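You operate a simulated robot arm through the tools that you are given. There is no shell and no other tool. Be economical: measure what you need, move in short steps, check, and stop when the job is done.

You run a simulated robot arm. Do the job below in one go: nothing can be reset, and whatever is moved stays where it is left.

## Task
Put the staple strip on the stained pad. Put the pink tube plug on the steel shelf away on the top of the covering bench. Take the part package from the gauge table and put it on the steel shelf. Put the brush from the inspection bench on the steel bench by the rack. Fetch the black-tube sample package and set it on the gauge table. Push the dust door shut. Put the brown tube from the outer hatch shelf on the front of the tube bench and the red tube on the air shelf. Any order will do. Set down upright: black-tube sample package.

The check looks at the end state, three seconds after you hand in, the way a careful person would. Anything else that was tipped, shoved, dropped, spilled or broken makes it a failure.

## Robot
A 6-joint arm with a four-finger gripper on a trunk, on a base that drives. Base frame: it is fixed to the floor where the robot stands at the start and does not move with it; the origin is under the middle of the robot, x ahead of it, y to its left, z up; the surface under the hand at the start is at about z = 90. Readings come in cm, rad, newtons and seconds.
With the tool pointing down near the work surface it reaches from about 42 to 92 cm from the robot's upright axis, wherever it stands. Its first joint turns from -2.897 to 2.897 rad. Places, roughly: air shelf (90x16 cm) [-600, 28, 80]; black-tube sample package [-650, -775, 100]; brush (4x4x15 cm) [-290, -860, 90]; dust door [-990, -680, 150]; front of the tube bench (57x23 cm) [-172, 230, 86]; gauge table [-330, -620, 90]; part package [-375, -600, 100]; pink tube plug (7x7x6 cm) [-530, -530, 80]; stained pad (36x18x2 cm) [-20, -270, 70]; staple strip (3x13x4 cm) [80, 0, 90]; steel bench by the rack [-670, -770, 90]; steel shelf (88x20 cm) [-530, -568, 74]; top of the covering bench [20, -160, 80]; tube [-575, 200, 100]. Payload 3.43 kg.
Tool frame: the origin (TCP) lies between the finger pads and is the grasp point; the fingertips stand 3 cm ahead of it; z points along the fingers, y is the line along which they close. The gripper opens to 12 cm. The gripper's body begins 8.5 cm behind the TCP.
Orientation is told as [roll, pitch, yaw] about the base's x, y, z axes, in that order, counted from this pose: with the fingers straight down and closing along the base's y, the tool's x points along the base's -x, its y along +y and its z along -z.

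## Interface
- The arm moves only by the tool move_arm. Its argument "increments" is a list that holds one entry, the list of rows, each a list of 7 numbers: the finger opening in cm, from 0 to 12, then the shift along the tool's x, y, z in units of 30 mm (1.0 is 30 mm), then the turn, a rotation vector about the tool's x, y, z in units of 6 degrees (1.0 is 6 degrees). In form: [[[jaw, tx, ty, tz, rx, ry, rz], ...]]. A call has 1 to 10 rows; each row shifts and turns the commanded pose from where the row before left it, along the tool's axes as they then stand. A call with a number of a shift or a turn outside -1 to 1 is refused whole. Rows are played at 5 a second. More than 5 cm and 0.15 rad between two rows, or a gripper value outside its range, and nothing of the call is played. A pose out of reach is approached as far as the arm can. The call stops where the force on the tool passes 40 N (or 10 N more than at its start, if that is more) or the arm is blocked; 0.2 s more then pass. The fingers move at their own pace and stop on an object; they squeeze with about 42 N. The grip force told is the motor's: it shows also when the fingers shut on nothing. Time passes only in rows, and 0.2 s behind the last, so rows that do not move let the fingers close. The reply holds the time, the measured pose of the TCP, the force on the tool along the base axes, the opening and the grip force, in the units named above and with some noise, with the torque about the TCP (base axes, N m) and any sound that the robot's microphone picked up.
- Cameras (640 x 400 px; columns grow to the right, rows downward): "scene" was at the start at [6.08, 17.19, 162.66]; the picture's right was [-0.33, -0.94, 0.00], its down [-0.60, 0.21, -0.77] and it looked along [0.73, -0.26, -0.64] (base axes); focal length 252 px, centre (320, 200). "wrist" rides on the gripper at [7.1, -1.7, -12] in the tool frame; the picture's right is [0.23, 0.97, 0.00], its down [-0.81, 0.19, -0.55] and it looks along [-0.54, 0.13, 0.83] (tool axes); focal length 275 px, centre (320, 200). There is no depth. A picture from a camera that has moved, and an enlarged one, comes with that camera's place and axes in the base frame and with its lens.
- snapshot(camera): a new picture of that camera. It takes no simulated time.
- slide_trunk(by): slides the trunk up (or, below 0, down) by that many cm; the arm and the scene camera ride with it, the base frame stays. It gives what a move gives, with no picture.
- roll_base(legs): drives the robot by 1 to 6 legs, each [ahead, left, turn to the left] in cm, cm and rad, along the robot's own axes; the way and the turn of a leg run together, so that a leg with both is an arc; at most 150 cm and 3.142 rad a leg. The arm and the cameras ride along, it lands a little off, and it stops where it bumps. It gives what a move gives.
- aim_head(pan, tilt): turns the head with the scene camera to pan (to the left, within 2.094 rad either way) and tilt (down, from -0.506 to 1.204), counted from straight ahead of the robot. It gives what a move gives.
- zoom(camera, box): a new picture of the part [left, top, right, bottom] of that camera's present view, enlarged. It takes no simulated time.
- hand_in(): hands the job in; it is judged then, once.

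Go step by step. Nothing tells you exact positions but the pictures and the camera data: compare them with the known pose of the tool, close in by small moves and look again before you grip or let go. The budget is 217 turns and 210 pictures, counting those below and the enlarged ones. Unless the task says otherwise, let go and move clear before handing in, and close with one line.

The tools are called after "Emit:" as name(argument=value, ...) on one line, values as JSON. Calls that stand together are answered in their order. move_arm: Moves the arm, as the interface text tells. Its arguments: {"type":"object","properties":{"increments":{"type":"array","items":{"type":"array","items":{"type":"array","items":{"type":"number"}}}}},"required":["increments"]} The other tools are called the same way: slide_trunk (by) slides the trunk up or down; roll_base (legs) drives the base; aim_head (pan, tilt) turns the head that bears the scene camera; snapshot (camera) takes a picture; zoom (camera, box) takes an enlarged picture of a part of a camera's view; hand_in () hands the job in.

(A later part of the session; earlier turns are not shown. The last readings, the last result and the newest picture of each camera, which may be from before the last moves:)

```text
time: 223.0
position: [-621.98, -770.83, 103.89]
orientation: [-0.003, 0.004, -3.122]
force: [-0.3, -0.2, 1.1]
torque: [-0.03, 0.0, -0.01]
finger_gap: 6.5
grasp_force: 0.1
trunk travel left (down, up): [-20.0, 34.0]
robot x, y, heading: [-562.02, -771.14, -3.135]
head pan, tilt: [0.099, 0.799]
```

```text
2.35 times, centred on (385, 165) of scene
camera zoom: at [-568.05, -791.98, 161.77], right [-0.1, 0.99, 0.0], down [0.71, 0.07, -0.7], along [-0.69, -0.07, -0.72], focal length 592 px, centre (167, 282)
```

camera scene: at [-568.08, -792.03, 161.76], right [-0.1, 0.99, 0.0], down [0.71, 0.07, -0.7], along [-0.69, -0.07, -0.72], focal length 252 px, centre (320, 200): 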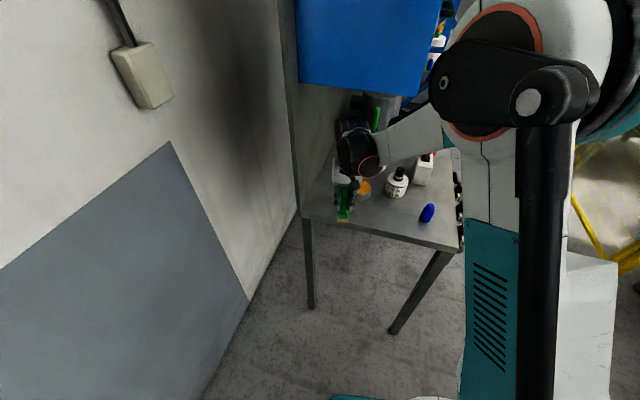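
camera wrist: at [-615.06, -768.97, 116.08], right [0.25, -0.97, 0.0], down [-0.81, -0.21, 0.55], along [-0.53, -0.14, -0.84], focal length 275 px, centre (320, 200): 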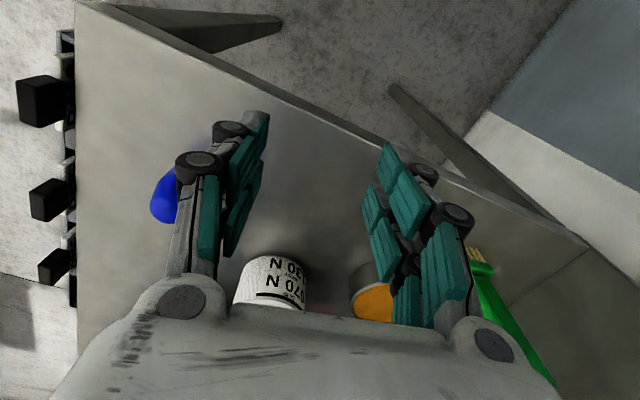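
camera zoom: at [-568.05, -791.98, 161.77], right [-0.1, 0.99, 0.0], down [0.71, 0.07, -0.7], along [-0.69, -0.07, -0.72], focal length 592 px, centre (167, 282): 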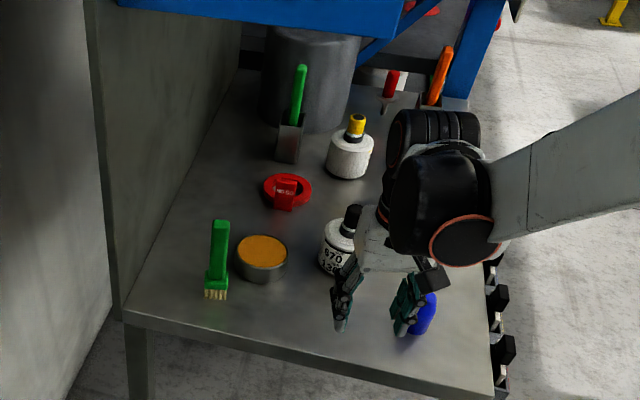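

Emit:
move_arm(increments=[[[6.5, -0.5, -0.33, 0, 0, 0, 0], [6.5, -0.8, 0, 0, 0, 0, 0], [6.5, -0.8, 0, 0, 0, 0, 0], [6.5, -0.8, 0, 0, 0, 0, 0]]])

Emit:
snapshot(camera="wrist")

Emit:
zoom(camera="scene", box=[350, 130, 450, 230])

```text
time: 224.0
position: [-630.62, -770.08, 103.81]
orientation: [-0.002, 0.004, -3.123]
force: [0.1, 0.4, 0.2]
torque: [0.01, 0.0, -0.03]
finger_gap: 6.49
grasp_force: 0.0
trunk travel left (down, up): [-20.0, 34.0]
robot x, y, heading: [-562.32, -771.48, -3.134]
head pan, tilt: [0.099, 0.799]
```

```text
99 pictures are left
camera wrist: at [-623.75, -768.18, 116.01], right [0.25, -0.97, 0.0], down [-0.81, -0.21, 0.55], along [-0.53, -0.14, -0.84], focal length 275 px, centre (320, 200)
```

wrist: 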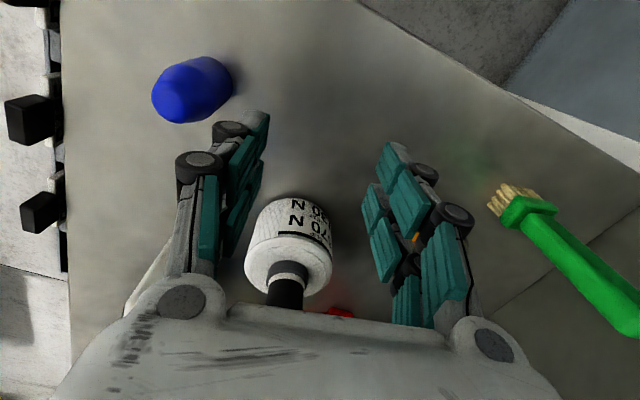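

```text
4.00 times, centred on (400, 180) of scene
camera zoom: at [-568.1, -792.0, 161.76], right [-0.1, 0.99, 0.0], down [0.71, 0.07, -0.7], along [-0.69, -0.07, -0.72], focal length 1007 px, centre (0, 280)
```

zoom: 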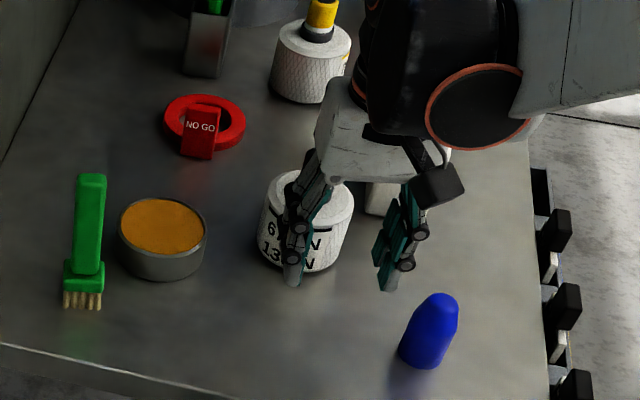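

Emit:
move_arm(increments=[[[6.5, -0.7, 0.03, 0, 0, 0, 0], [6.5, -0.8, 0, 0, 0, 0, 0], [6.5, -0.8, 0, 0, 0, 0, 0], [6.5, -0.8, 0, 0, 0, 0, 0], [6.5, -0.6, 0, 0, 0, 0, 0], [6.5, -0.4, 0, 0, 0, 0, 0]]])

Emit:
snapshot(camera="wrist")

Emit:
zoom(camera="scene", box=[350, 130, 450, 230])

```text
time: 225.4
position: [-642.88, -770.28, 104.05]
orientation: [-0.002, 0.005, -3.121]
force: [-0.8, 0.5, -0.1]
torque: [-0.01, -0.02, -0.01]
finger_gap: 6.49
grasp_force: 0.0
trunk travel left (down, up): [-20.0, 34.0]
robot x, y, heading: [-562.3, -771.07, -3.139]
head pan, tilt: [0.099, 0.799]
```

```text
97 pictures are left
camera wrist: at [-635.89, -768.42, 116.13], right [0.25, -0.97, 0.0], down [-0.81, -0.21, 0.55], along [-0.53, -0.14, -0.84], focal length 275 px, centre (320, 200)
```

wrist: 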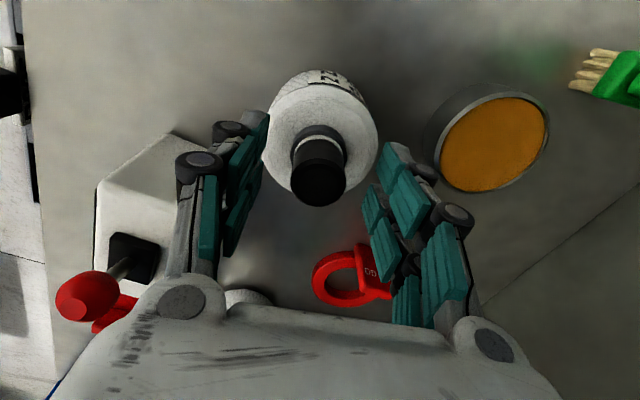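

```text
4.00 times, centred on (400, 180) of scene
camera zoom: at [-568.08, -792.01, 161.76], right [-0.1, 0.99, 0.0], down [0.71, 0.07, -0.7], along [-0.69, -0.07, -0.72], focal length 1007 px, centre (0, 280)
```

zoom: 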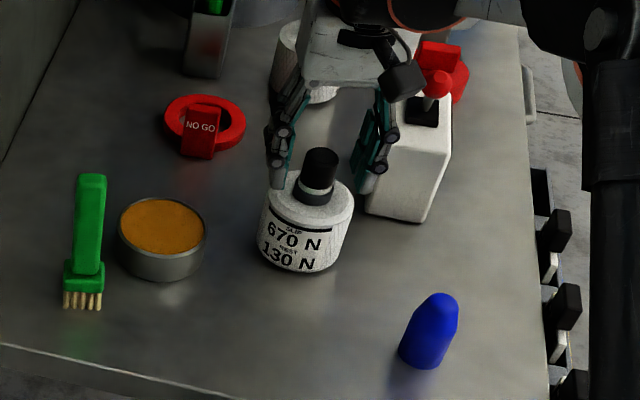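

Emit:
move_arm(increments=[[[6.5, -0.2, 0, 0.3, 0, 0, 0], [6.5, 0, 0, 0.3, 0, 0, 0], [6.5, 0, 0, 0.2, 0, 0, 0]]])

Emit:
zoom(camera="scene", box=[350, 130, 450, 230])

Emit:
zoom(camera="wrist", box=[220, 60, 420, 260])

```text
time: 226.2
position: [-643.28, -770.3, 101.69]
orientation: [0.001, 0.0, -3.124]
force: [-4.6, -1.8, 18.8]
torque: [-1.21, -0.23, -0.13]
finger_gap: 6.55
grasp_force: 21.3
trunk travel left (down, up): [-20.0, 34.0]
robot x, y, heading: [-562.26, -771.32, -3.14]
head pan, tilt: [0.099, 0.799]
```

```text
4.00 times, centred on (400, 180) of scene
camera zoom: at [-567.93, -792.01, 161.8], right [-0.1, 0.99, 0.0], down [0.71, 0.07, -0.7], along [-0.69, -0.07, -0.72], focal length 1007 px, centre (0, 280)
```

zoom: 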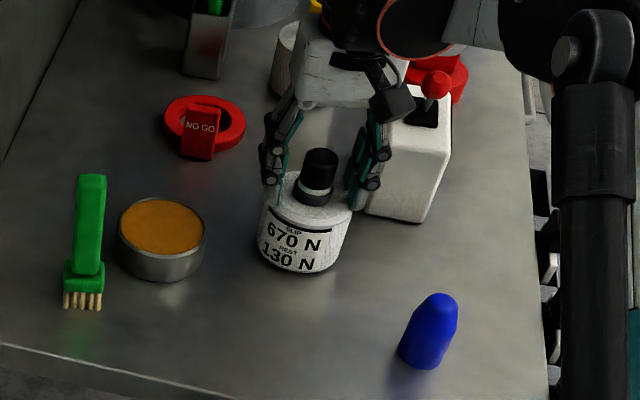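

```text
2.00 times, centred on (320, 160) of wrist
camera zoom: at [-636.29, -768.42, 113.82], right [0.25, -0.97, 0.0], down [-0.81, -0.21, 0.55], along [-0.53, -0.14, -0.83], focal length 551 px, centre (320, 280)
```

zoom: 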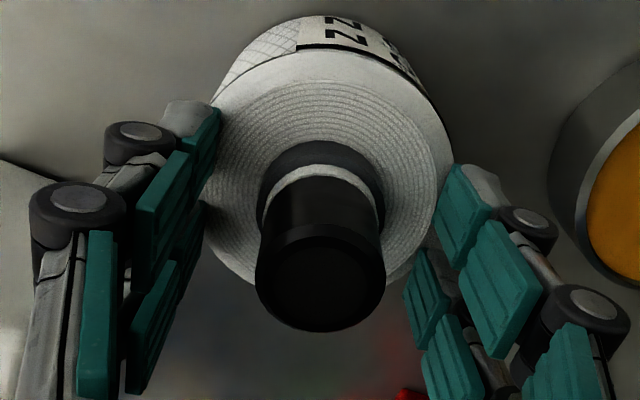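

Tips touch the package's top face. I rise 6 mm and close on the tube.

Emit:
move_arm(increments=[[[6.5, 0, 0, -0.2, 0, 0, 0], [3, 0, 0, 0, 0, 0, 0], [0, 0, 0, 0, 0, 0, 0], [0, 0, 0, 0, 0, 0, 0], [0, 0, 0, 0, 0, 0, 0], [0, 0, 0, -0.1, 0, 0, 0], [0, 0, 0, -0.15, 0, 0, 0]]])

Emit:
zoom(camera="scene", box=[350, 130, 450, 230])

```text
time: 227.8
position: [-643.29, -770.27, 102.71]
orientation: [-0.003, 0.004, -3.121]
force: [0.3, 0.0, -2.1]
torque: [-0.01, -0.02, 0.04]
finger_gap: 2.89
grasp_force: 42.0
trunk travel left (down, up): [-20.0, 34.0]
robot x, y, heading: [-561.97, -771.2, -3.138]
head pan, tilt: [0.099, 0.799]
```

```text
4.00 times, centred on (400, 180) of scene
camera zoom: at [-568.08, -792.01, 161.76], right [-0.1, 0.99, 0.0], down [0.71, 0.07, -0.7], along [-0.69, -0.07, -0.72], focal length 1007 px, centre (0, 280)
```

zoom: 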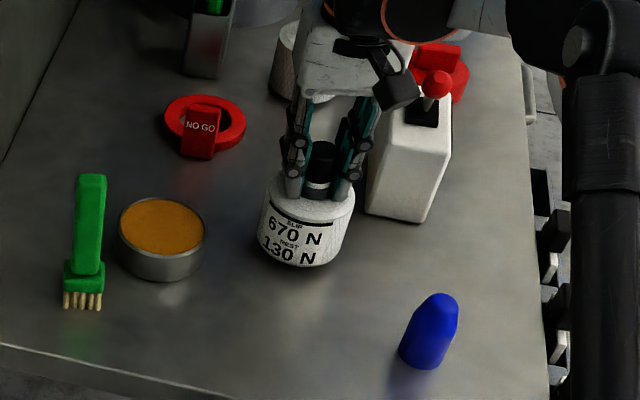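

Gripped (gap 2.89). I lift slightly and slide out from under the panel, clear of the blue cone.

Emit:
move_arm(increments=[[[0, 0, 0, -0.2, 0, 0, 0], [0, 0, 0, -0.2, 0, 0, 0], [0, 0.3, 0, -0.1, 0, 0, 0], [0, 0.5, 0.1, 0, 0, 0, 0], [0, 0.6, 0.1, 0, 0, 0, 0], [0, 0.6, 0.1, 0, 0, 0, 0], [0, 0.6, 0.1, 0, 0, 0, 0], [0, 0.6, 0, 0, 0, 0, 0], [0, 0.6, 0, 0, 0, 0, 0], [0, 0.6, 0, 0, 0, 0, 0]]])

Emit:
zoom(camera="scene", box=[290, 80, 480, 250])

```text
time: 230.0
position: [-630.03, -771.06, 104.34]
orientation: [-0.003, 0.004, -3.123]
force: [-0.1, -0.3, -3.2]
torque: [-0.03, 0.02, 0.03]
finger_gap: 2.91
grasp_force: 42.5
trunk travel left (down, up): [-20.0, 34.0]
robot x, y, heading: [-562.02, -770.99, -3.135]
head pan, tilt: [0.099, 0.799]
```

```text
2.35 times, centred on (385, 165) of scene
camera zoom: at [-568.04, -792.01, 161.76], right [-0.1, 0.99, 0.0], down [0.71, 0.07, -0.7], along [-0.69, -0.07, -0.72], focal length 592 px, centre (167, 282)
```

zoom: 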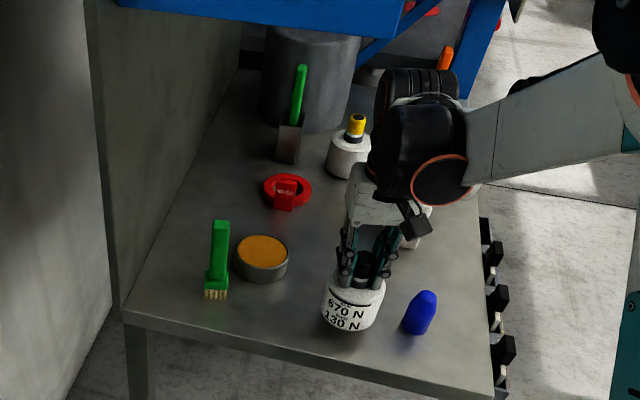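

Emit:
move_arm(increments=[[[0, 0.6, 0, 0, 0, 0, 0], [0, 0.6, 0, 0, 0, 0, 0], [0, 0.6, 0, 0, 0, 0, 0], [0, 0.6, 0, 0, 0, 0, 0], [0, 0.6, 0, -0.2, 0, 0, 0], [0, 0, 0, -0.5, 0, 0, 0], [0, 0, 0, -0.6, 0, 0, 0], [0, 0, 0, -0.7, 0, 0, 0], [0, 0, 0, -0.7, 0, 0, 0], [0, 0, 0, -0.7, 0, 0, 0]]])

Emit:
move_arm(increments=[[[0, 0, 0, -0.7, 0, 0, 0], [0, 0, 0, -0.7, 0, 0, 0], [0, 0, 0, -0.7, 0, 0, 0], [0, 0, 0, -0.7, 0, 0, 0], [0, 0, 0, -0.7, 0, 0, 0], [0, 0, 0, -0.7, 0, 0, 0]]])

Emit:
zoom(camera="scene", box=[290, 0, 530, 250])

```text
time: 232.2
position: [-621.19, -770.97, 114.68]
orientation: [-0.002, 0.004, -3.122]
force: [-1.2, -0.2, -2.2]
torque: [0.0, 0.05, -0.05]
finger_gap: 2.86
grasp_force: 41.6
trunk travel left (down, up): [-20.0, 34.0]
robot x, y, heading: [-562.14, -771.28, -3.137]
head pan, tilt: [0.099, 0.799]
```

```text
time: 233.6
position: [-621.07, -771.16, 127.21]
orientation: [-0.003, 0.004, -3.123]
force: [-0.6, -0.2, -2.0]
torque: [-0.01, -0.01, -0.03]
finger_gap: 2.89
grasp_force: 41.9
trunk travel left (down, up): [-20.0, 34.0]
robot x, y, heading: [-562.03, -771.34, -3.14]
head pan, tilt: [0.099, 0.799]
```

```text
1.60 times, centred on (410, 125) of scene
camera zoom: at [-568.05, -792.01, 161.76], right [-0.1, 0.99, 0.0], down [0.71, 0.07, -0.7], along [-0.69, -0.07, -0.72], focal length 403 px, centre (176, 320)
```

zoom: 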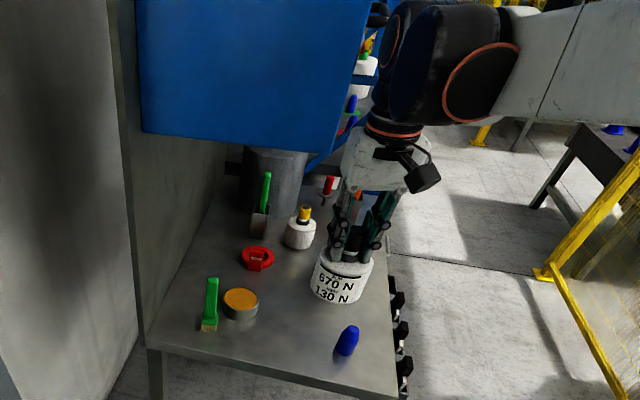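

Package is clear. I drive round to the front of the gauge table.

Emit:
roll_base(legs=[[0, -70, 0], [-112, 0, 0], [0, -120, 0], [0, -35, 0]])

Emit:
roll_base(legs=[[0, 0, 1.54]])

```text
time: 250.3
position: [-514.25, -541.03, 127.26]
orientation: [-0.003, 0.002, -3.112]
force: [0.6, 0.3, -2.2]
torque: [0.0, 0.02, -0.01]
finger_gap: 2.9
grasp_force: 42.4
trunk travel left (down, up): [-20.0, 34.0]
robot x, y, heading: [-455.38, -540.8, -3.128]
head pan, tilt: [0.099, 0.799]
```

```text
time: 254.5
position: [-456.47, -599.82, 127.16]
orientation: [-0.002, 0.004, -1.574]
force: [0.4, 0.5, -1.8]
torque: [0.01, -0.01, -0.01]
finger_gap: 2.87
grasp_force: 42.4
trunk travel left (down, up): [-20.0, 34.0]
robot x, y, heading: [-455.11, -540.75, -1.587]
head pan, tilt: [0.099, 0.799]
```

Emit:
roll_base(legs=[[-10, 0, 0], [0, 105, 0]])

Emit:
aim_head(pan=0.2, tilt=0.6)

Emit:
snapshot(camera="scene")

Emit:
snapshot(camera="wrist")

```text
time: 260.7
position: [-351.0, -591.11, 127.26]
orientation: [-0.002, 0.002, -1.567]
force: [0.6, -0.2, -1.5]
torque: [-0.01, 0.0, 0.02]
finger_gap: 2.91
grasp_force: 42.0
trunk travel left (down, up): [-20.0, 34.0]
robot x, y, heading: [-349.79, -532.16, -1.581]
head pan, tilt: [0.099, 0.799]
```

```text
time: 261.4
position: [-350.92, -591.13, 127.26]
orientation: [-0.002, 0.003, -1.568]
force: [-0.5, 0.4, -2.6]
torque: [0.02, 0.02, -0.04]
finger_gap: 2.86
grasp_force: 42.1
trunk travel left (down, up): [-20.0, 34.0]
robot x, y, heading: [-350.23, -532.13, -1.584]
head pan, tilt: [0.201, 0.6]
```

```text
90 pictures are left
camera scene: at [-328.28, -538.98, 163.44], right [-0.98, -0.19, 0.0], down [-0.11, 0.56, -0.82], along [0.16, -0.81, -0.57], focal length 252 px, centre (320, 200)
```

scene: 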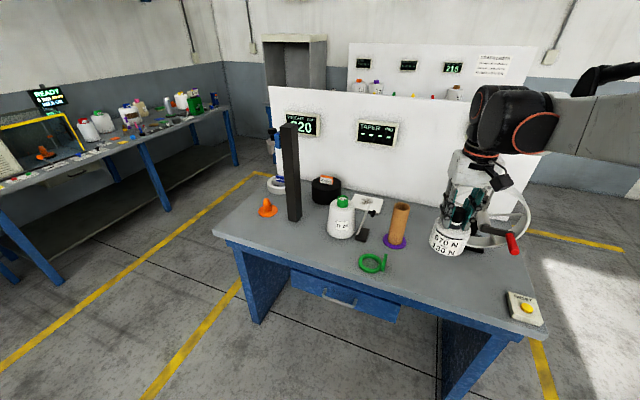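

```text
89 pictures are left
camera wrist: at [-352.79, -583.97, 139.28], right [0.97, 0.23, 0.0], down [0.2, -0.81, 0.55], along [0.13, -0.53, -0.84], focal length 275 px, centre (320, 200)
```

wrist: 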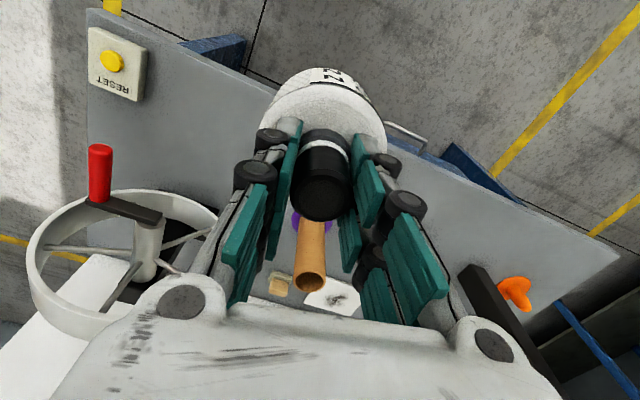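

I place it on the free area at (-357, -604).

Emit:
move_arm(increments=[[[0, -0.7, -0.4, 0, 0, 0, 0], [0, -0.9, -0.4, 0, 0, 0, 0], [0, -0.9, -0.4, 0, 0, 0, 0], [0, -0.9, -0.4, 0, 0, 0, 0], [0, -0.9, -0.4, 0, 0, 0, 0], [0, 0, 0, 0.7, 0, 0, 0], [0, 0, 0, 0.8, 0, 0, 0], [0, 0, 0, 0.8, 0, 0, 0], [0, 0, 0, 0.8, 0, 0, 0], [0, 0, 0, 0.8, 0, 0, 0]]])

Emit:
move_arm(increments=[[[0, 0, 0, 0.8, 0, 0, 0], [0, 0, 0, 0.8, 0, 0, 0], [0, 0, 0, 0.8, 0, 0, 0], [0, 0, 0, 0.8, 0, 0, 0]]])

Emit:
zoom(camera="scene", box=[340, 170, 540, 330])

```text
time: 263.6
position: [-356.95, -604.12, 115.48]
orientation: [0.0, 0.003, -1.567]
force: [0.1, 0.2, -3.9]
torque: [-0.02, -0.02, 0.0]
finger_gap: 2.88
grasp_force: 42.6
trunk travel left (down, up): [-20.0, 34.0]
robot x, y, heading: [-349.54, -531.65, -1.58]
head pan, tilt: [0.201, 0.6]
```

```text
time: 264.6
position: [-357.05, -603.9, 105.71]
orientation: [-0.002, 0.003, -1.57]
force: [0.4, -0.8, -2.6]
torque: [0.01, 0.01, -0.02]
finger_gap: 2.89
grasp_force: 41.7
trunk travel left (down, up): [-20.0, 34.0]
robot x, y, heading: [-349.98, -532.05, -1.577]
head pan, tilt: [0.201, 0.6]
```

```text
2.50 times, centred on (440, 250) of scene
camera zoom: at [-328.29, -539.04, 163.44], right [-0.98, -0.19, 0.0], down [-0.11, 0.56, -0.82], along [0.16, -0.81, -0.57], focal length 629 px, centre (20, 75)
```

zoom: 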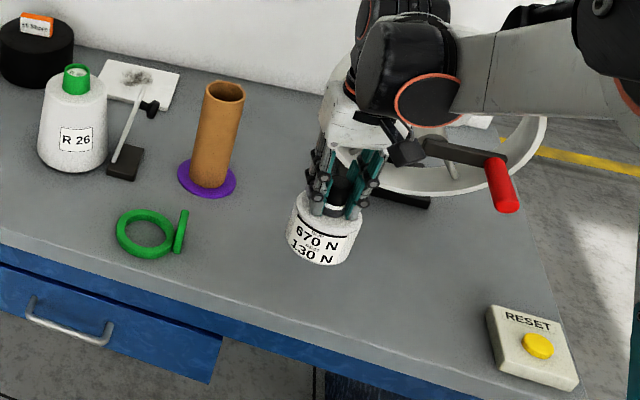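

Emit:
move_arm(increments=[[[0, 0, 0, 0.4, 0, 0, 0], [0, 0, 0, 0.4, 0, 0, 0], [0, 0, 0, 0.2, 0, 0, 0], [0, 0, 0, 0.15, 0, 0, 0], [0, 0, 0, 0.1, 0, 0, 0], [0, 0, 0, 0.1, 0, 0, 0], [0, 0, 0, 0.1, 0, 0, 0], [0, 0, 0, 0.1, 0, 0, 0]]])

Emit:
zoom(camera="scene", box=[340, 170, 540, 330])

```text
time: 266.4
position: [-357.05, -603.87, 101.31]
orientation: [-0.002, 0.003, -1.568]
force: [0.7, 0.2, -2.3]
torque: [0.01, -0.01, 0.04]
finger_gap: 2.89
grasp_force: 41.9
trunk travel left (down, up): [-20.0, 34.0]
robot x, y, heading: [-349.95, -532.33, -1.584]
head pan, tilt: [0.201, 0.6]
```

```text
2.50 times, centred on (440, 250) of scene
camera zoom: at [-328.28, -539.0, 163.45], right [-0.98, -0.19, 0.0], down [-0.11, 0.56, -0.82], along [0.16, -0.81, -0.57], focal length 629 px, centre (20, 75)
```

zoom: 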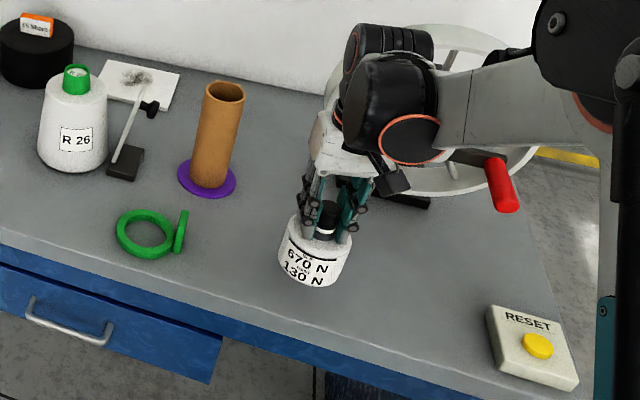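

Emit:
move_arm(increments=[[[0, 0, 0, 0.1, 0, 0, 0], [0, 0, 0, 0.1, 0, 0, 0], [0, 0, 0, 0.1, 0, 0, 0], [0, 0, 0, 0.1, 0, 0, 0], [0, 0, 0, 0.1, 0, 0, 0], [0, 0, 0, 0.1, 0, 0, 0]]])

```text
time: 267.8
position: [-357.0, -603.85, 99.53]
orientation: [-0.003, 0.005, -1.567]
force: [0.0, -0.2, -2.7]
torque: [0.01, 0.0, 0.02]
finger_gap: 2.88
grasp_force: 42.0
trunk travel left (down, up): [-20.0, 34.0]
robot x, y, heading: [-349.97, -531.91, -1.58]
head pan, tilt: [0.201, 0.6]
```

Emit:
move_arm(increments=[[[0, 0, 0, 0.1, 0, 0, 0], [0, 0, 0, 0.1, 0, 0, 0], [0, 0, 0, 0.1, 0, 0, 0], [0, 0, 0, 0.1, 0, 0, 0], [0, 0, 0, 0.1, 0, 0, 0], [0, 0, 0, 0.1, 0, 0, 0], [0, 0, 0, 0.1, 0, 0, 0], [0, 0, 0, 0.1, 0, 0, 0]]])

Emit:
zoom(camera="scene", box=[340, 170, 540, 330])

```text
time: 269.6
position: [-356.99, -603.98, 97.07]
orientation: [-0.001, 0.003, -1.567]
force: [-0.2, 0.4, -3.4]
torque: [0.01, -0.01, -0.03]
finger_gap: 2.9
grasp_force: 41.9
trunk travel left (down, up): [-20.0, 34.0]
robot x, y, heading: [-350.0, -532.01, -1.576]
head pan, tilt: [0.201, 0.6]
```

```text
2.50 times, centred on (440, 250) of scene
camera zoom: at [-328.28, -539.0, 163.45], right [-0.98, -0.19, 0.0], down [-0.11, 0.56, -0.82], along [0.16, -0.81, -0.57], focal length 629 px, centre (20, 75)
```

zoom: 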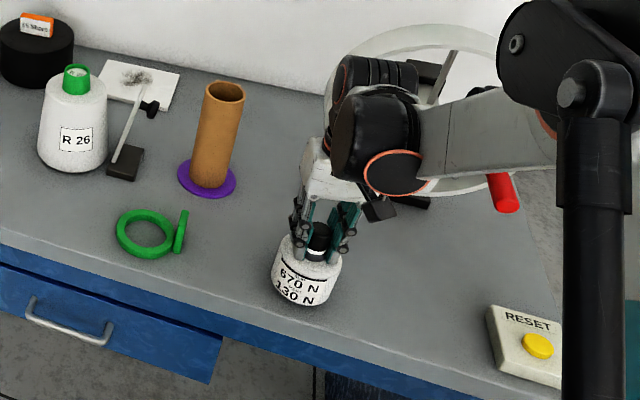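

Emit:
move_arm(increments=[[[0, 0, 0, 0.1, 0, 0, 0], [0, 0, 0, 0.1, 0, 0, 0], [0, 0, 0, 0.1, 0, 0, 0], [0, 0, 0, 0.1, 0, 0, 0], [0, 0, 0, 0.1, 0, 0, 0], [0, 0, 0, 0.1, 0, 0, 0]]])

Emit:
zoom(camera="scene", box=[380, 230, 500, 330])

```text
time: 270.6
position: [-356.96, -603.9, 96.2]
orientation: [-0.002, 0.0, -1.566]
force: [-0.3, 0.6, 19.6]
torque: [0.8, -0.09, 0.03]
finger_gap: 2.88
grasp_force: 42.2
trunk travel left (down, up): [-20.0, 34.0]
robot x, y, heading: [-350.17, -532.22, -1.582]
head pan, tilt: [0.201, 0.6]
stopped in row 5: the force on the tool passed its limit at 45 N (the readings are from after the stop); the commanded pose is now the measured one
```

```text
4.00 times, centred on (440, 280) of scene
camera zoom: at [-328.26, -538.78, 163.47], right [-0.98, -0.19, 0.0], down [-0.11, 0.55, -0.83], along [0.16, -0.81, -0.56], focal length 1007 px, centre (-160, -120)
```

zoom: 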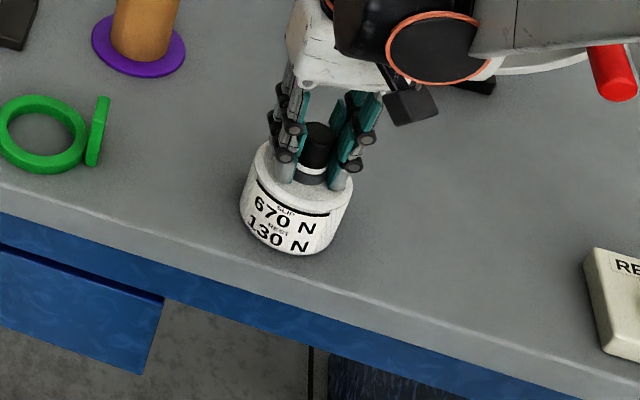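

Contact: package on the gauge table, upright and well inside the edge. I release and rise.

Emit:
move_arm(increments=[[[0, 0, 0, -0.07, 0, 0, 0], [4, 0, 0, 0, 0, 0, 0], [6, 0, 0, 0, 0, 0, 0], [6, 0, 0, -0.3, 0, 0, 0], [6, 0, 0, -0.6, 0, 0, 0], [6, 0, 0, -0.9, 0, 0, 0], [6, 0, 0, -1, 0, 0, 0], [6, 0, 0, -1, 0, 0, 0], [6, 0, 0, -1, 0, 0, 0], [6, 0, 0, -1, 0, 0, 0]]])

Emit:
move_arm(increments=[[[6, 0, 0, -1, 0, 0, 0], [6, 0, 0, -1, 0, 0, 0], [6, 0.6, 0, -1, 0, 0, 0], [6, 0.8, 0, -1, 0, 0, 0], [6, 0.9, 0, -1, 0, 0, 0], [6, 0.9, 0, 0, 0, 0, 0], [6, 0.9, 0, 0, 0, 0, 0]]])

Emit:
zoom(camera="scene", box=[340, 170, 540, 330])

```text
time: 272.9
position: [-356.88, -604.11, 113.71]
orientation: [-0.004, 0.0, -1.568]
force: [0.4, -0.3, 0.5]
torque: [-0.03, 0.02, 0.0]
finger_gap: 6.0
grasp_force: 0.0
trunk travel left (down, up): [-20.0, 34.0]
robot x, y, heading: [-350.15, -532.43, -1.578]
head pan, tilt: [0.201, 0.6]
```

```text
time: 274.4
position: [-357.03, -591.65, 128.54]
orientation: [-0.003, 0.0, -1.569]
force: [0.4, 0.2, 0.0]
torque: [0.02, -0.05, -0.01]
finger_gap: 6.0
grasp_force: 0.0
trunk travel left (down, up): [-20.0, 34.0]
robot x, y, heading: [-350.27, -532.12, -1.579]
head pan, tilt: [0.201, 0.6]
```

```text
2.50 times, centred on (440, 250) of scene
camera zoom: at [-328.27, -538.91, 163.46], right [-0.98, -0.19, 0.0], down [-0.11, 0.55, -0.83], along [0.16, -0.81, -0.56], focal length 629 px, centre (20, 75)
```

zoom: 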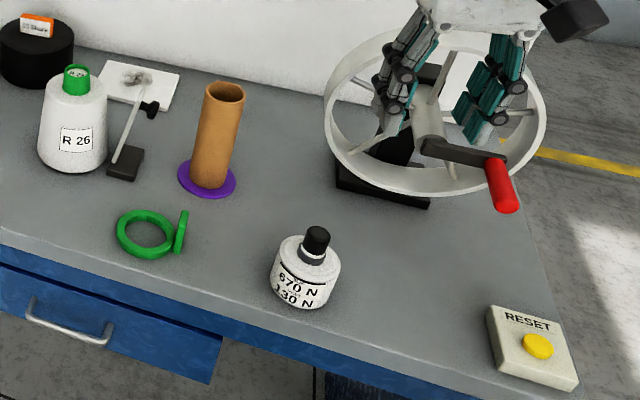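

Sample package stands upright on the gauge table. Next the dust door at about (-990, -680): I go to the aisle entrance and look along it.

Emit:
roll_base(legs=[[-12, 0, 0], [0, -105, 0], [0, 0, -1.56], [0, 140, 0], [0, 20, 0]])

Emit:
aim_head(pan=0.1, tilt=0.2)

Emit:
snapshot(camera="scene")

```text
time: 292.4
position: [-512.08, -677.02, 128.63]
orientation: [-0.003, 0.001, -3.117]
force: [-0.1, 0.3, 0.3]
torque: [0.09, -0.06, -0.01]
finger_gap: 6.03
grasp_force: 0.0
trunk travel left (down, up): [-20.0, 34.0]
robot x, y, heading: [-452.23, -683.12, -3.133]
head pan, tilt: [0.201, 0.6]
```

```text
time: 293.3
position: [-511.85, -676.96, 128.65]
orientation: [-0.004, 0.0, -3.118]
force: [0.4, -0.2, 1.2]
torque: [0.01, -0.03, 0.01]
finger_gap: 6.0
grasp_force: 0.0
trunk travel left (down, up): [-20.0, 34.0]
robot x, y, heading: [-452.16, -683.25, -3.129]
head pan, tilt: [0.099, 0.201]
```

```text
83 pictures are left
camera scene: at [-459.22, -703.78, 167.12], right [-0.11, 0.99, 0.0], down [0.2, 0.02, -0.98], along [-0.97, -0.11, -0.2], focal length 252 px, centre (320, 200)
```

scene: 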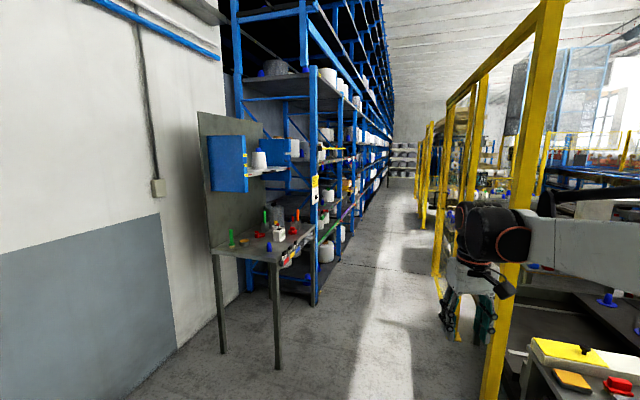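

Emit:
zoom(camera="scene", box=[320, 80, 480, 240])

```text
2.50 times, centred on (400, 160) of scene
camera zoom: at [-459.22, -703.78, 167.12], right [-0.11, 0.99, 0.0], down [0.2, 0.02, -0.98], along [-0.97, -0.11, -0.2], focal length 629 px, centre (120, 300)
```

zoom: 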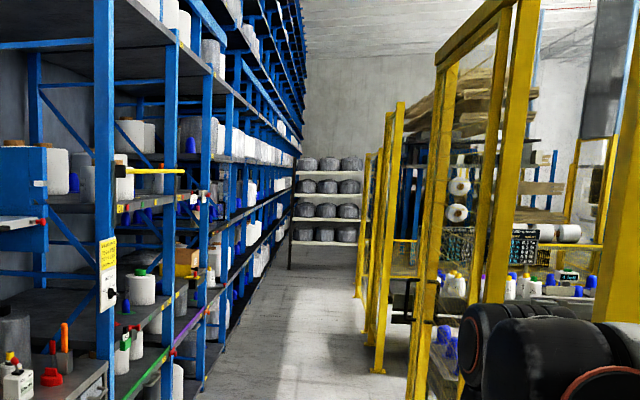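

The cell and rack are tilted by about 10°, so the aisle runs along (-0.985, 0.17). I align with it and drive in.

Emit:
roll_base(legs=[[0, 28, 0], [0, 0, -0.17], [140, 0, 0]])

Emit:
snapshot(camera="scene")

```text
time: 302.5
position: [-648.46, -671.01, 128.63]
orientation: [-0.005, -0.001, 2.985]
force: [-0.2, -1.0, -0.6]
torque: [0.01, -0.03, 0.01]
finger_gap: 6.02
grasp_force: 0.1
trunk travel left (down, up): [-20.0, 34.0]
robot x, y, heading: [-590.81, -687.32, 2.97]
head pan, tilt: [0.099, 0.201]
```

```text
81 pictures are left
camera scene: at [-601.35, -706.65, 167.13], right [0.07, 1.0, 0.0], down [0.2, -0.01, -0.98], along [-0.98, 0.07, -0.2], focal length 252 px, centre (320, 200)
```

scene: 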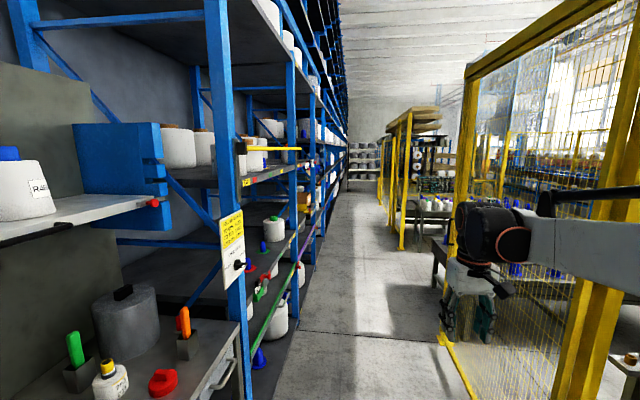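

Emit:
roll_base(legs=[[145, 8, 0]])

Emit:
snapshot(camera="scene")

```text
time: 309.7
position: [-793.21, -655.72, 128.69]
orientation: [-0.004, -0.001, 2.998]
force: [-1.0, -0.4, 0.0]
torque: [-0.04, 0.0, 0.0]
finger_gap: 6.01
grasp_force: 0.1
trunk travel left (down, up): [-20.0, 34.0]
robot x, y, heading: [-735.72, -671.37, 2.987]
head pan, tilt: [0.099, 0.201]
```

```text
80 pictures are left
camera scene: at [-745.82, -690.94, 167.13], right [0.06, 1.0, 0.0], down [0.2, -0.01, -0.98], along [-0.98, 0.06, -0.2], focal length 252 px, centre (320, 200)
```

scene: 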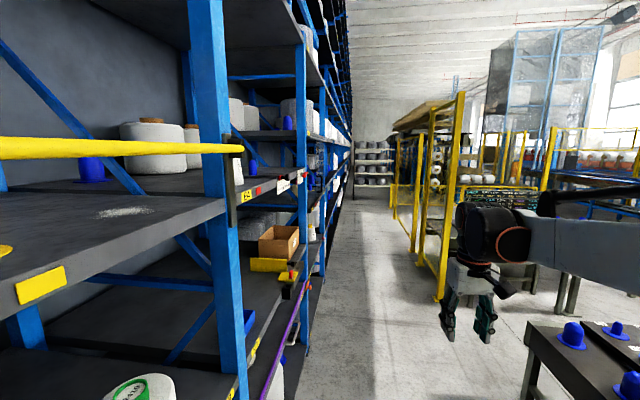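

Emit:
zoom(camera="scene", box=[230, 60, 470, 310])

```text
1.60 times, centred on (350, 185) of scene
camera zoom: at [-745.82, -690.94, 167.13], right [0.06, 1.0, 0.0], down [0.2, -0.01, -0.98], along [-0.98, 0.06, -0.2], focal length 403 px, centre (272, 224)
```

zoom: 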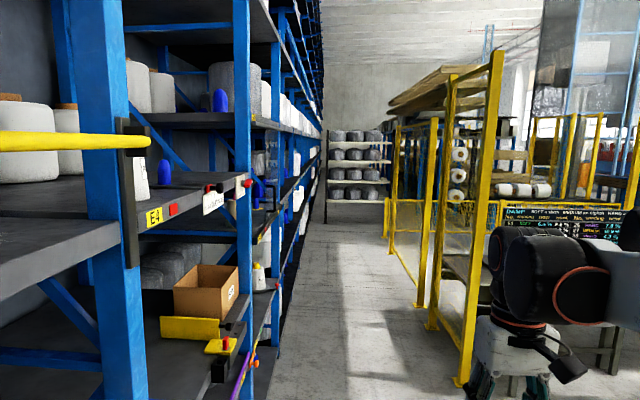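

Emit:
zoom(camera="scene", box=[290, 120, 350, 220])

```text
4.00 times, centred on (320, 170) of scene
camera zoom: at [-745.82, -690.94, 167.13], right [0.06, 1.0, 0.0], down [0.2, -0.01, -0.98], along [-0.98, 0.06, -0.2], focal length 1007 px, centre (320, 320)
```

zoom: 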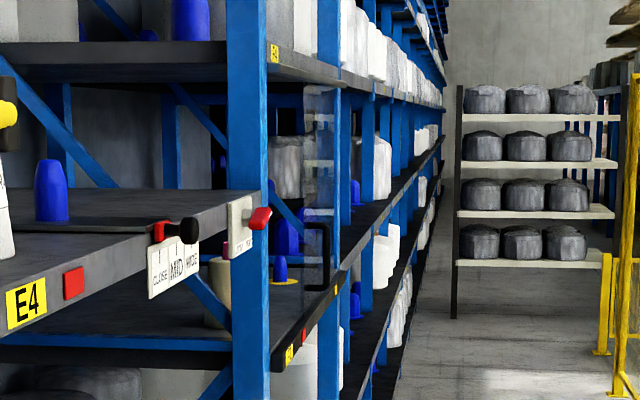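

I see a transparent panel with a black handle in the rack bay ahead — likely the dust door. I drive nearer and look from the side.

Emit:
roll_base(legs=[[85, 0, 0]])

Emit:
aim_head(pan=0.6, tilt=0.2)

Emit:
snapshot(camera="scene")

```text
time: 314.2
position: [-877.4, -642.05, 128.66]
orientation: [-0.004, 0.002, 2.995]
force: [0.3, -0.2, 0.2]
torque: [-0.02, -0.01, 0.01]
finger_gap: 6.01
grasp_force: 0.0
trunk travel left (down, up): [-20.0, 34.0]
robot x, y, heading: [-819.82, -657.75, 2.98]
head pan, tilt: [0.099, 0.201]
```

```text
time: 315.2
position: [-877.42, -642.03, 128.65]
orientation: [-0.004, -0.001, 2.995]
force: [-1.0, 1.2, -0.1]
torque: [-0.04, 0.04, 0.03]
finger_gap: 6.01
grasp_force: 0.0
trunk travel left (down, up): [-20.0, 34.0]
robot x, y, heading: [-819.36, -657.95, 2.979]
head pan, tilt: [0.6, 0.201]
```

```text
77 pictures are left
camera scene: at [-829.09, -681.9, 167.13], right [-0.42, 0.91, 0.0], down [0.18, 0.08, -0.98], along [-0.89, -0.42, -0.2], focal length 252 px, centre (320, 200)
```

scene: 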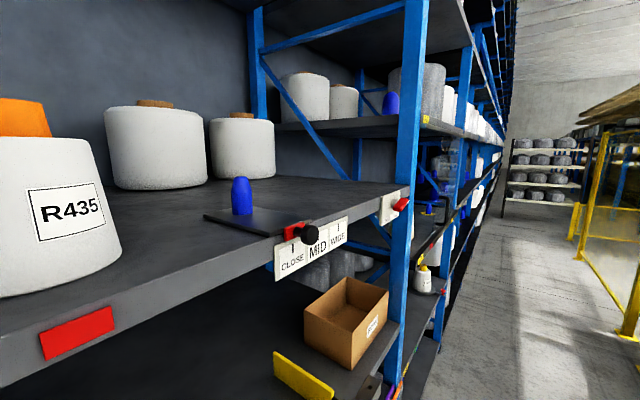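

Emit:
roll_base(legs=[[45, -22, 0]])

Emit:
aim_head(pan=0.5, tilt=0.1)

Emit:
snapshot(camera="scene")

```text
time: 318.1
position: [-918.44, -612.76, 128.65]
orientation: [-0.003, -0.001, 2.989]
force: [-0.2, -0.6, -0.4]
torque: [-0.03, -0.02, 0.03]
finger_gap: 6.0
grasp_force: 0.1
trunk travel left (down, up): [-20.0, 34.0]
robot x, y, heading: [-860.29, -628.61, 2.976]
head pan, tilt: [0.6, 0.201]
```

```text
time: 318.8
position: [-918.37, -612.67, 128.62]
orientation: [-0.005, 0.0, 2.991]
force: [0.1, 0.1, -0.3]
torque: [-0.01, -0.01, -0.01]
finger_gap: 5.99
grasp_force: 0.1
trunk travel left (down, up): [-20.0, 34.0]
robot x, y, heading: [-860.07, -628.84, 2.978]
head pan, tilt: [0.499, 0.099]
```

```text
76 pictures are left
camera scene: at [-870.51, -651.94, 168.06], right [-0.33, 0.94, 0.0], down [0.09, 0.03, -0.99], along [-0.94, -0.33, -0.1], focal length 252 px, centre (320, 200)
```

scene: 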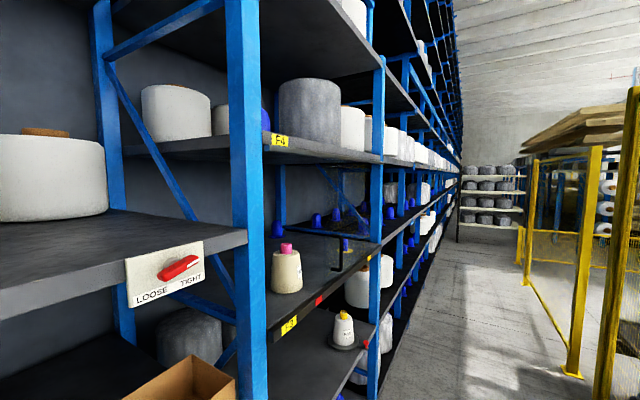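

Emit:
zoom(camera="scene", box=[260, 120, 440, 300])

```text
2.22 times, centred on (350, 210) of scene
camera zoom: at [-870.51, -651.94, 168.06], right [-0.33, 0.94, 0.0], down [0.09, 0.03, -0.99], along [-0.94, -0.33, -0.1], focal length 560 px, centre (253, 178)
```

zoom: 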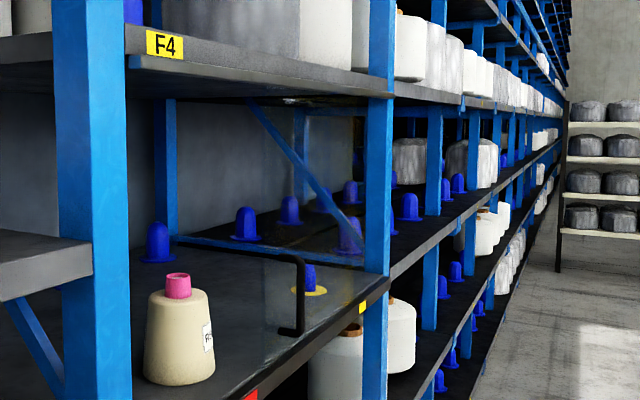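

The door is a transparent panel with a black handle in bay F3. I drive past to stand in front of the bay and turn to face it.

Emit:
roll_base(legs=[[115, -15, 0], [0, 0, 1.4]])

Emit:
aim_head(pan=0.1, tilt=0.2)

Emit:
snapshot(camera="scene")

```text
time: 328.1
position: [-998.65, -649.03, 128.63]
orientation: [-0.005, 0.001, -1.92]
force: [0.5, 0.0, 0.5]
torque: [0.02, 0.02, 0.01]
finger_gap: 5.96
grasp_force: 0.1
trunk travel left (down, up): [-20.0, 34.0]
robot x, y, heading: [-971.43, -595.46, -1.931]
head pan, tilt: [0.499, 0.099]
```

```text
time: 328.9
position: [-998.63, -648.99, 128.48]
orientation: [-0.004, -0.001, -1.92]
force: [0.3, -0.5, -1.0]
torque: [-0.04, 0.04, 0.01]
finger_gap: 6.0
grasp_force: 0.0
trunk travel left (down, up): [-20.0, 34.0]
robot x, y, heading: [-971.97, -595.63, -1.934]
head pan, tilt: [0.099, 0.201]
```

```text
74 pictures are left
camera scene: at [-954.52, -609.67, 167.13], right [-0.97, 0.26, 0.0], down [0.05, 0.19, -0.98], along [-0.25, -0.95, -0.2], focal length 252 px, centre (320, 200)
```

scene: 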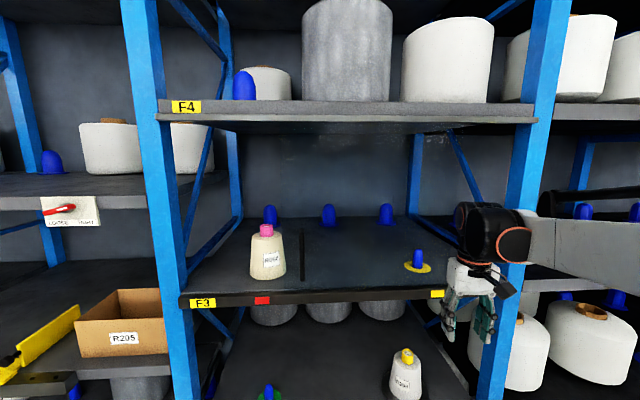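

Emit:
zoom(camera="scene", box=[190, 110, 460, 310])

Emit:
snapshot(camera="wrist")

```text
2.00 times, centred on (325, 210) of scene
camera zoom: at [-954.52, -609.67, 167.13], right [-0.97, 0.26, 0.0], down [0.05, 0.19, -0.98], along [-0.25, -0.95, -0.2], focal length 504 px, centre (310, 180)
```

zoom: 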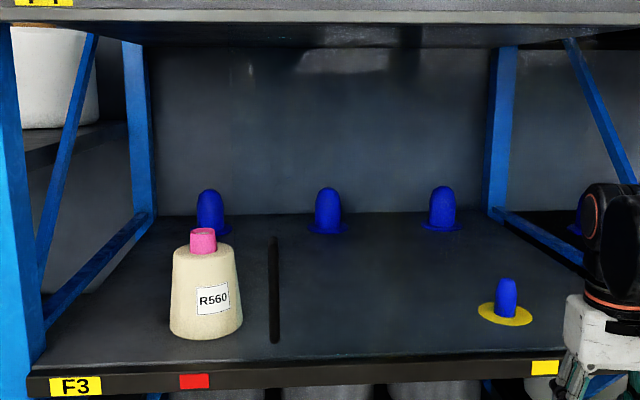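

```text
72 pictures are left
camera wrist: at [-997.98, -641.7, 140.69], right [0.99, -0.12, 0.0], down [-0.1, -0.83, 0.55], along [-0.07, -0.55, -0.83], focal length 275 px, centre (320, 200)
```

wrist: 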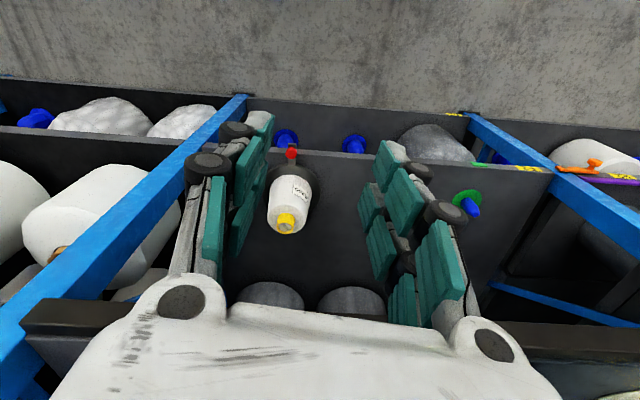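

Emit:
zoom(camera="scene", box=[290, 115, 390, 215])

Emit:
zoom(camera="scene", box=[270, 205, 370, 305])

Emit:
zoom(camera="scene", box=[370, 115, 470, 305])

```text
4.00 times, centred on (340, 165) of scene
camera zoom: at [-954.52, -609.67, 167.13], right [-0.97, 0.26, 0.0], down [0.05, 0.19, -0.98], along [-0.25, -0.95, -0.2], focal length 1007 px, centre (240, 340)
```

zoom: 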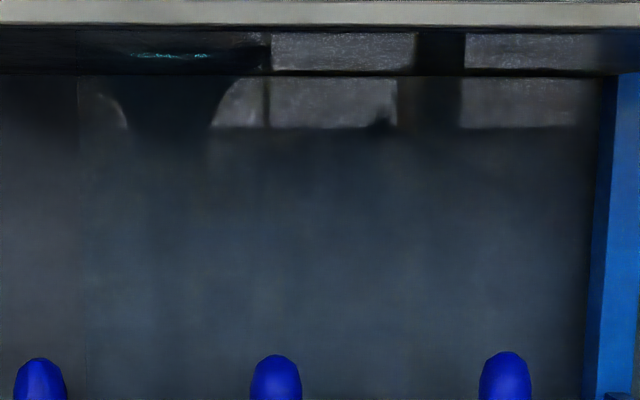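

```text
4.00 times, centred on (320, 255) of scene
camera zoom: at [-954.52, -609.67, 167.13], right [-0.97, 0.26, 0.0], down [0.05, 0.19, -0.98], along [-0.25, -0.95, -0.2], focal length 1007 px, centre (320, -20)
```

zoom: 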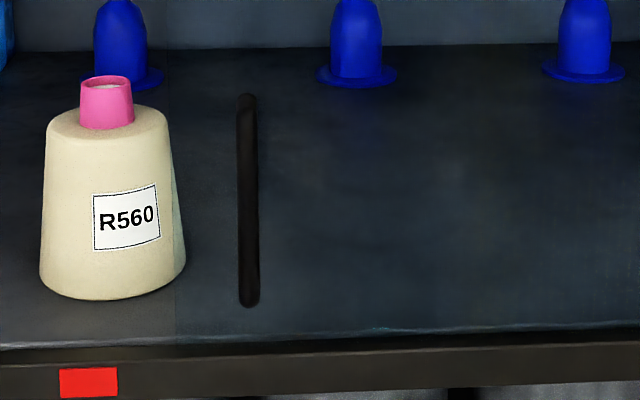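

```text
2.11 times, centred on (420, 210) of scene
camera zoom: at [-954.52, -609.67, 167.13], right [-0.97, 0.26, 0.0], down [0.05, 0.19, -0.98], along [-0.25, -0.95, -0.2], focal length 530 px, centre (110, 179)
```

zoom: 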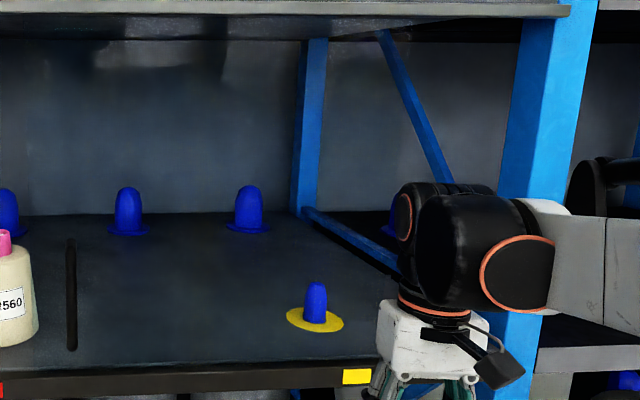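

The dust door is a transparent sliding panel, parallel to the rack front; its handle is at about (-967, -677, z 130–144) near its left edge, with a ~27 cm gap left at the +x post. I'll slide it toward +x by pushing the handle's side with closed, tilted fingers. First I shift the base and align.

Emit:
roll_base(legs=[[-5, 17, 0.16]])

Emit:
move_arm(increments=[[[0, 0.6, 0, -0.9, 0, 0, 0], [0, 0.6, 0, -0.9, 0, -0.9, 0], [0, 0, 0, -0.9, 0, -0.9, 0], [0, 0, 0, 0, 0, -0.9, 0], [0, 0, 0, 0, 0, -0.9, 0], [0, 0, 0, 0, 0, -0.9, 0], [0, 0, 0, 0, 0, -0.9, 0], [0, 0, 0, 0, 0, -0.9, 0], [0, 0, 0, 0, 0, -0.9, 0], [0, 0, 0, 0, 0, -0.9, 0]]])

Emit:
snapshot(camera="scene")

Emit:
snapshot(camera="wrist")

```text
time: 330.4
position: [-972.21, -652.58, 128.7]
orientation: [-0.005, 0.0, -1.763]
force: [-0.2, -0.1, -0.4]
torque: [0.02, 0.03, -0.03]
finger_gap: 5.99
grasp_force: 0.0
trunk travel left (down, up): [-20.0, 34.0]
robot x, y, heading: [-953.98, -595.25, -1.778]
head pan, tilt: [0.099, 0.201]
```

```text
time: 332.6
position: [-971.65, -648.68, 136.87]
orientation: [-0.005, -0.851, -1.762]
force: [1.1, 0.1, 0.3]
torque: [0.0, -0.03, -0.02]
finger_gap: 0.0
grasp_force: 33.2
trunk travel left (down, up): [-20.0, 34.0]
robot x, y, heading: [-953.78, -595.62, -1.779]
head pan, tilt: [0.099, 0.201]
```

```text
68 pictures are left
camera scene: at [-935.26, -606.69, 166.42], right [-0.99, 0.16, 0.0], down [0.04, 0.27, -0.96], along [-0.15, -0.95, -0.27], focal length 252 px, centre (320, 200)
```

scene: 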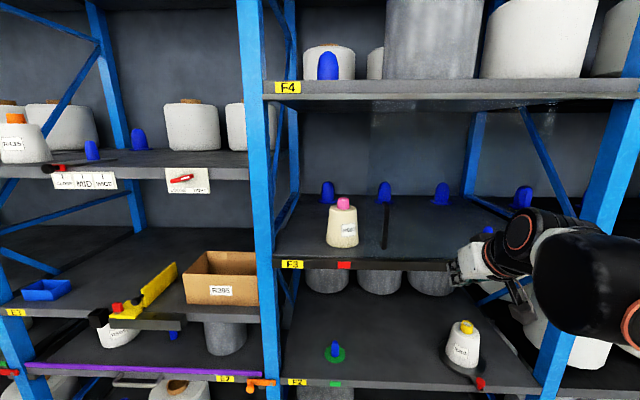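

```text
67 pictures are left
camera wrist: at [-970.74, -634.8, 139.37], right [0.98, -0.04, -0.18], down [0.17, -0.16, 0.97], along [-0.06, -0.99, -0.15], focal length 275 px, centre (320, 200)
```

wrist: 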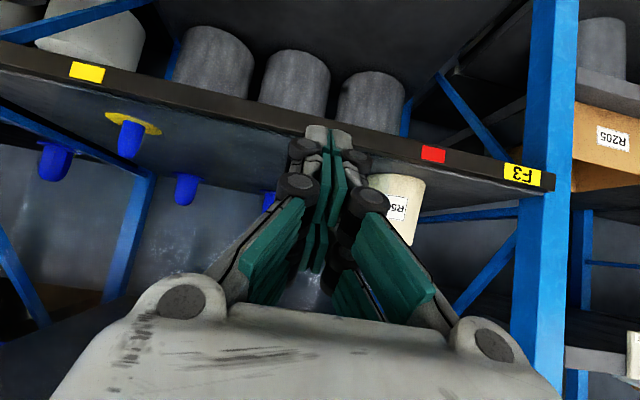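

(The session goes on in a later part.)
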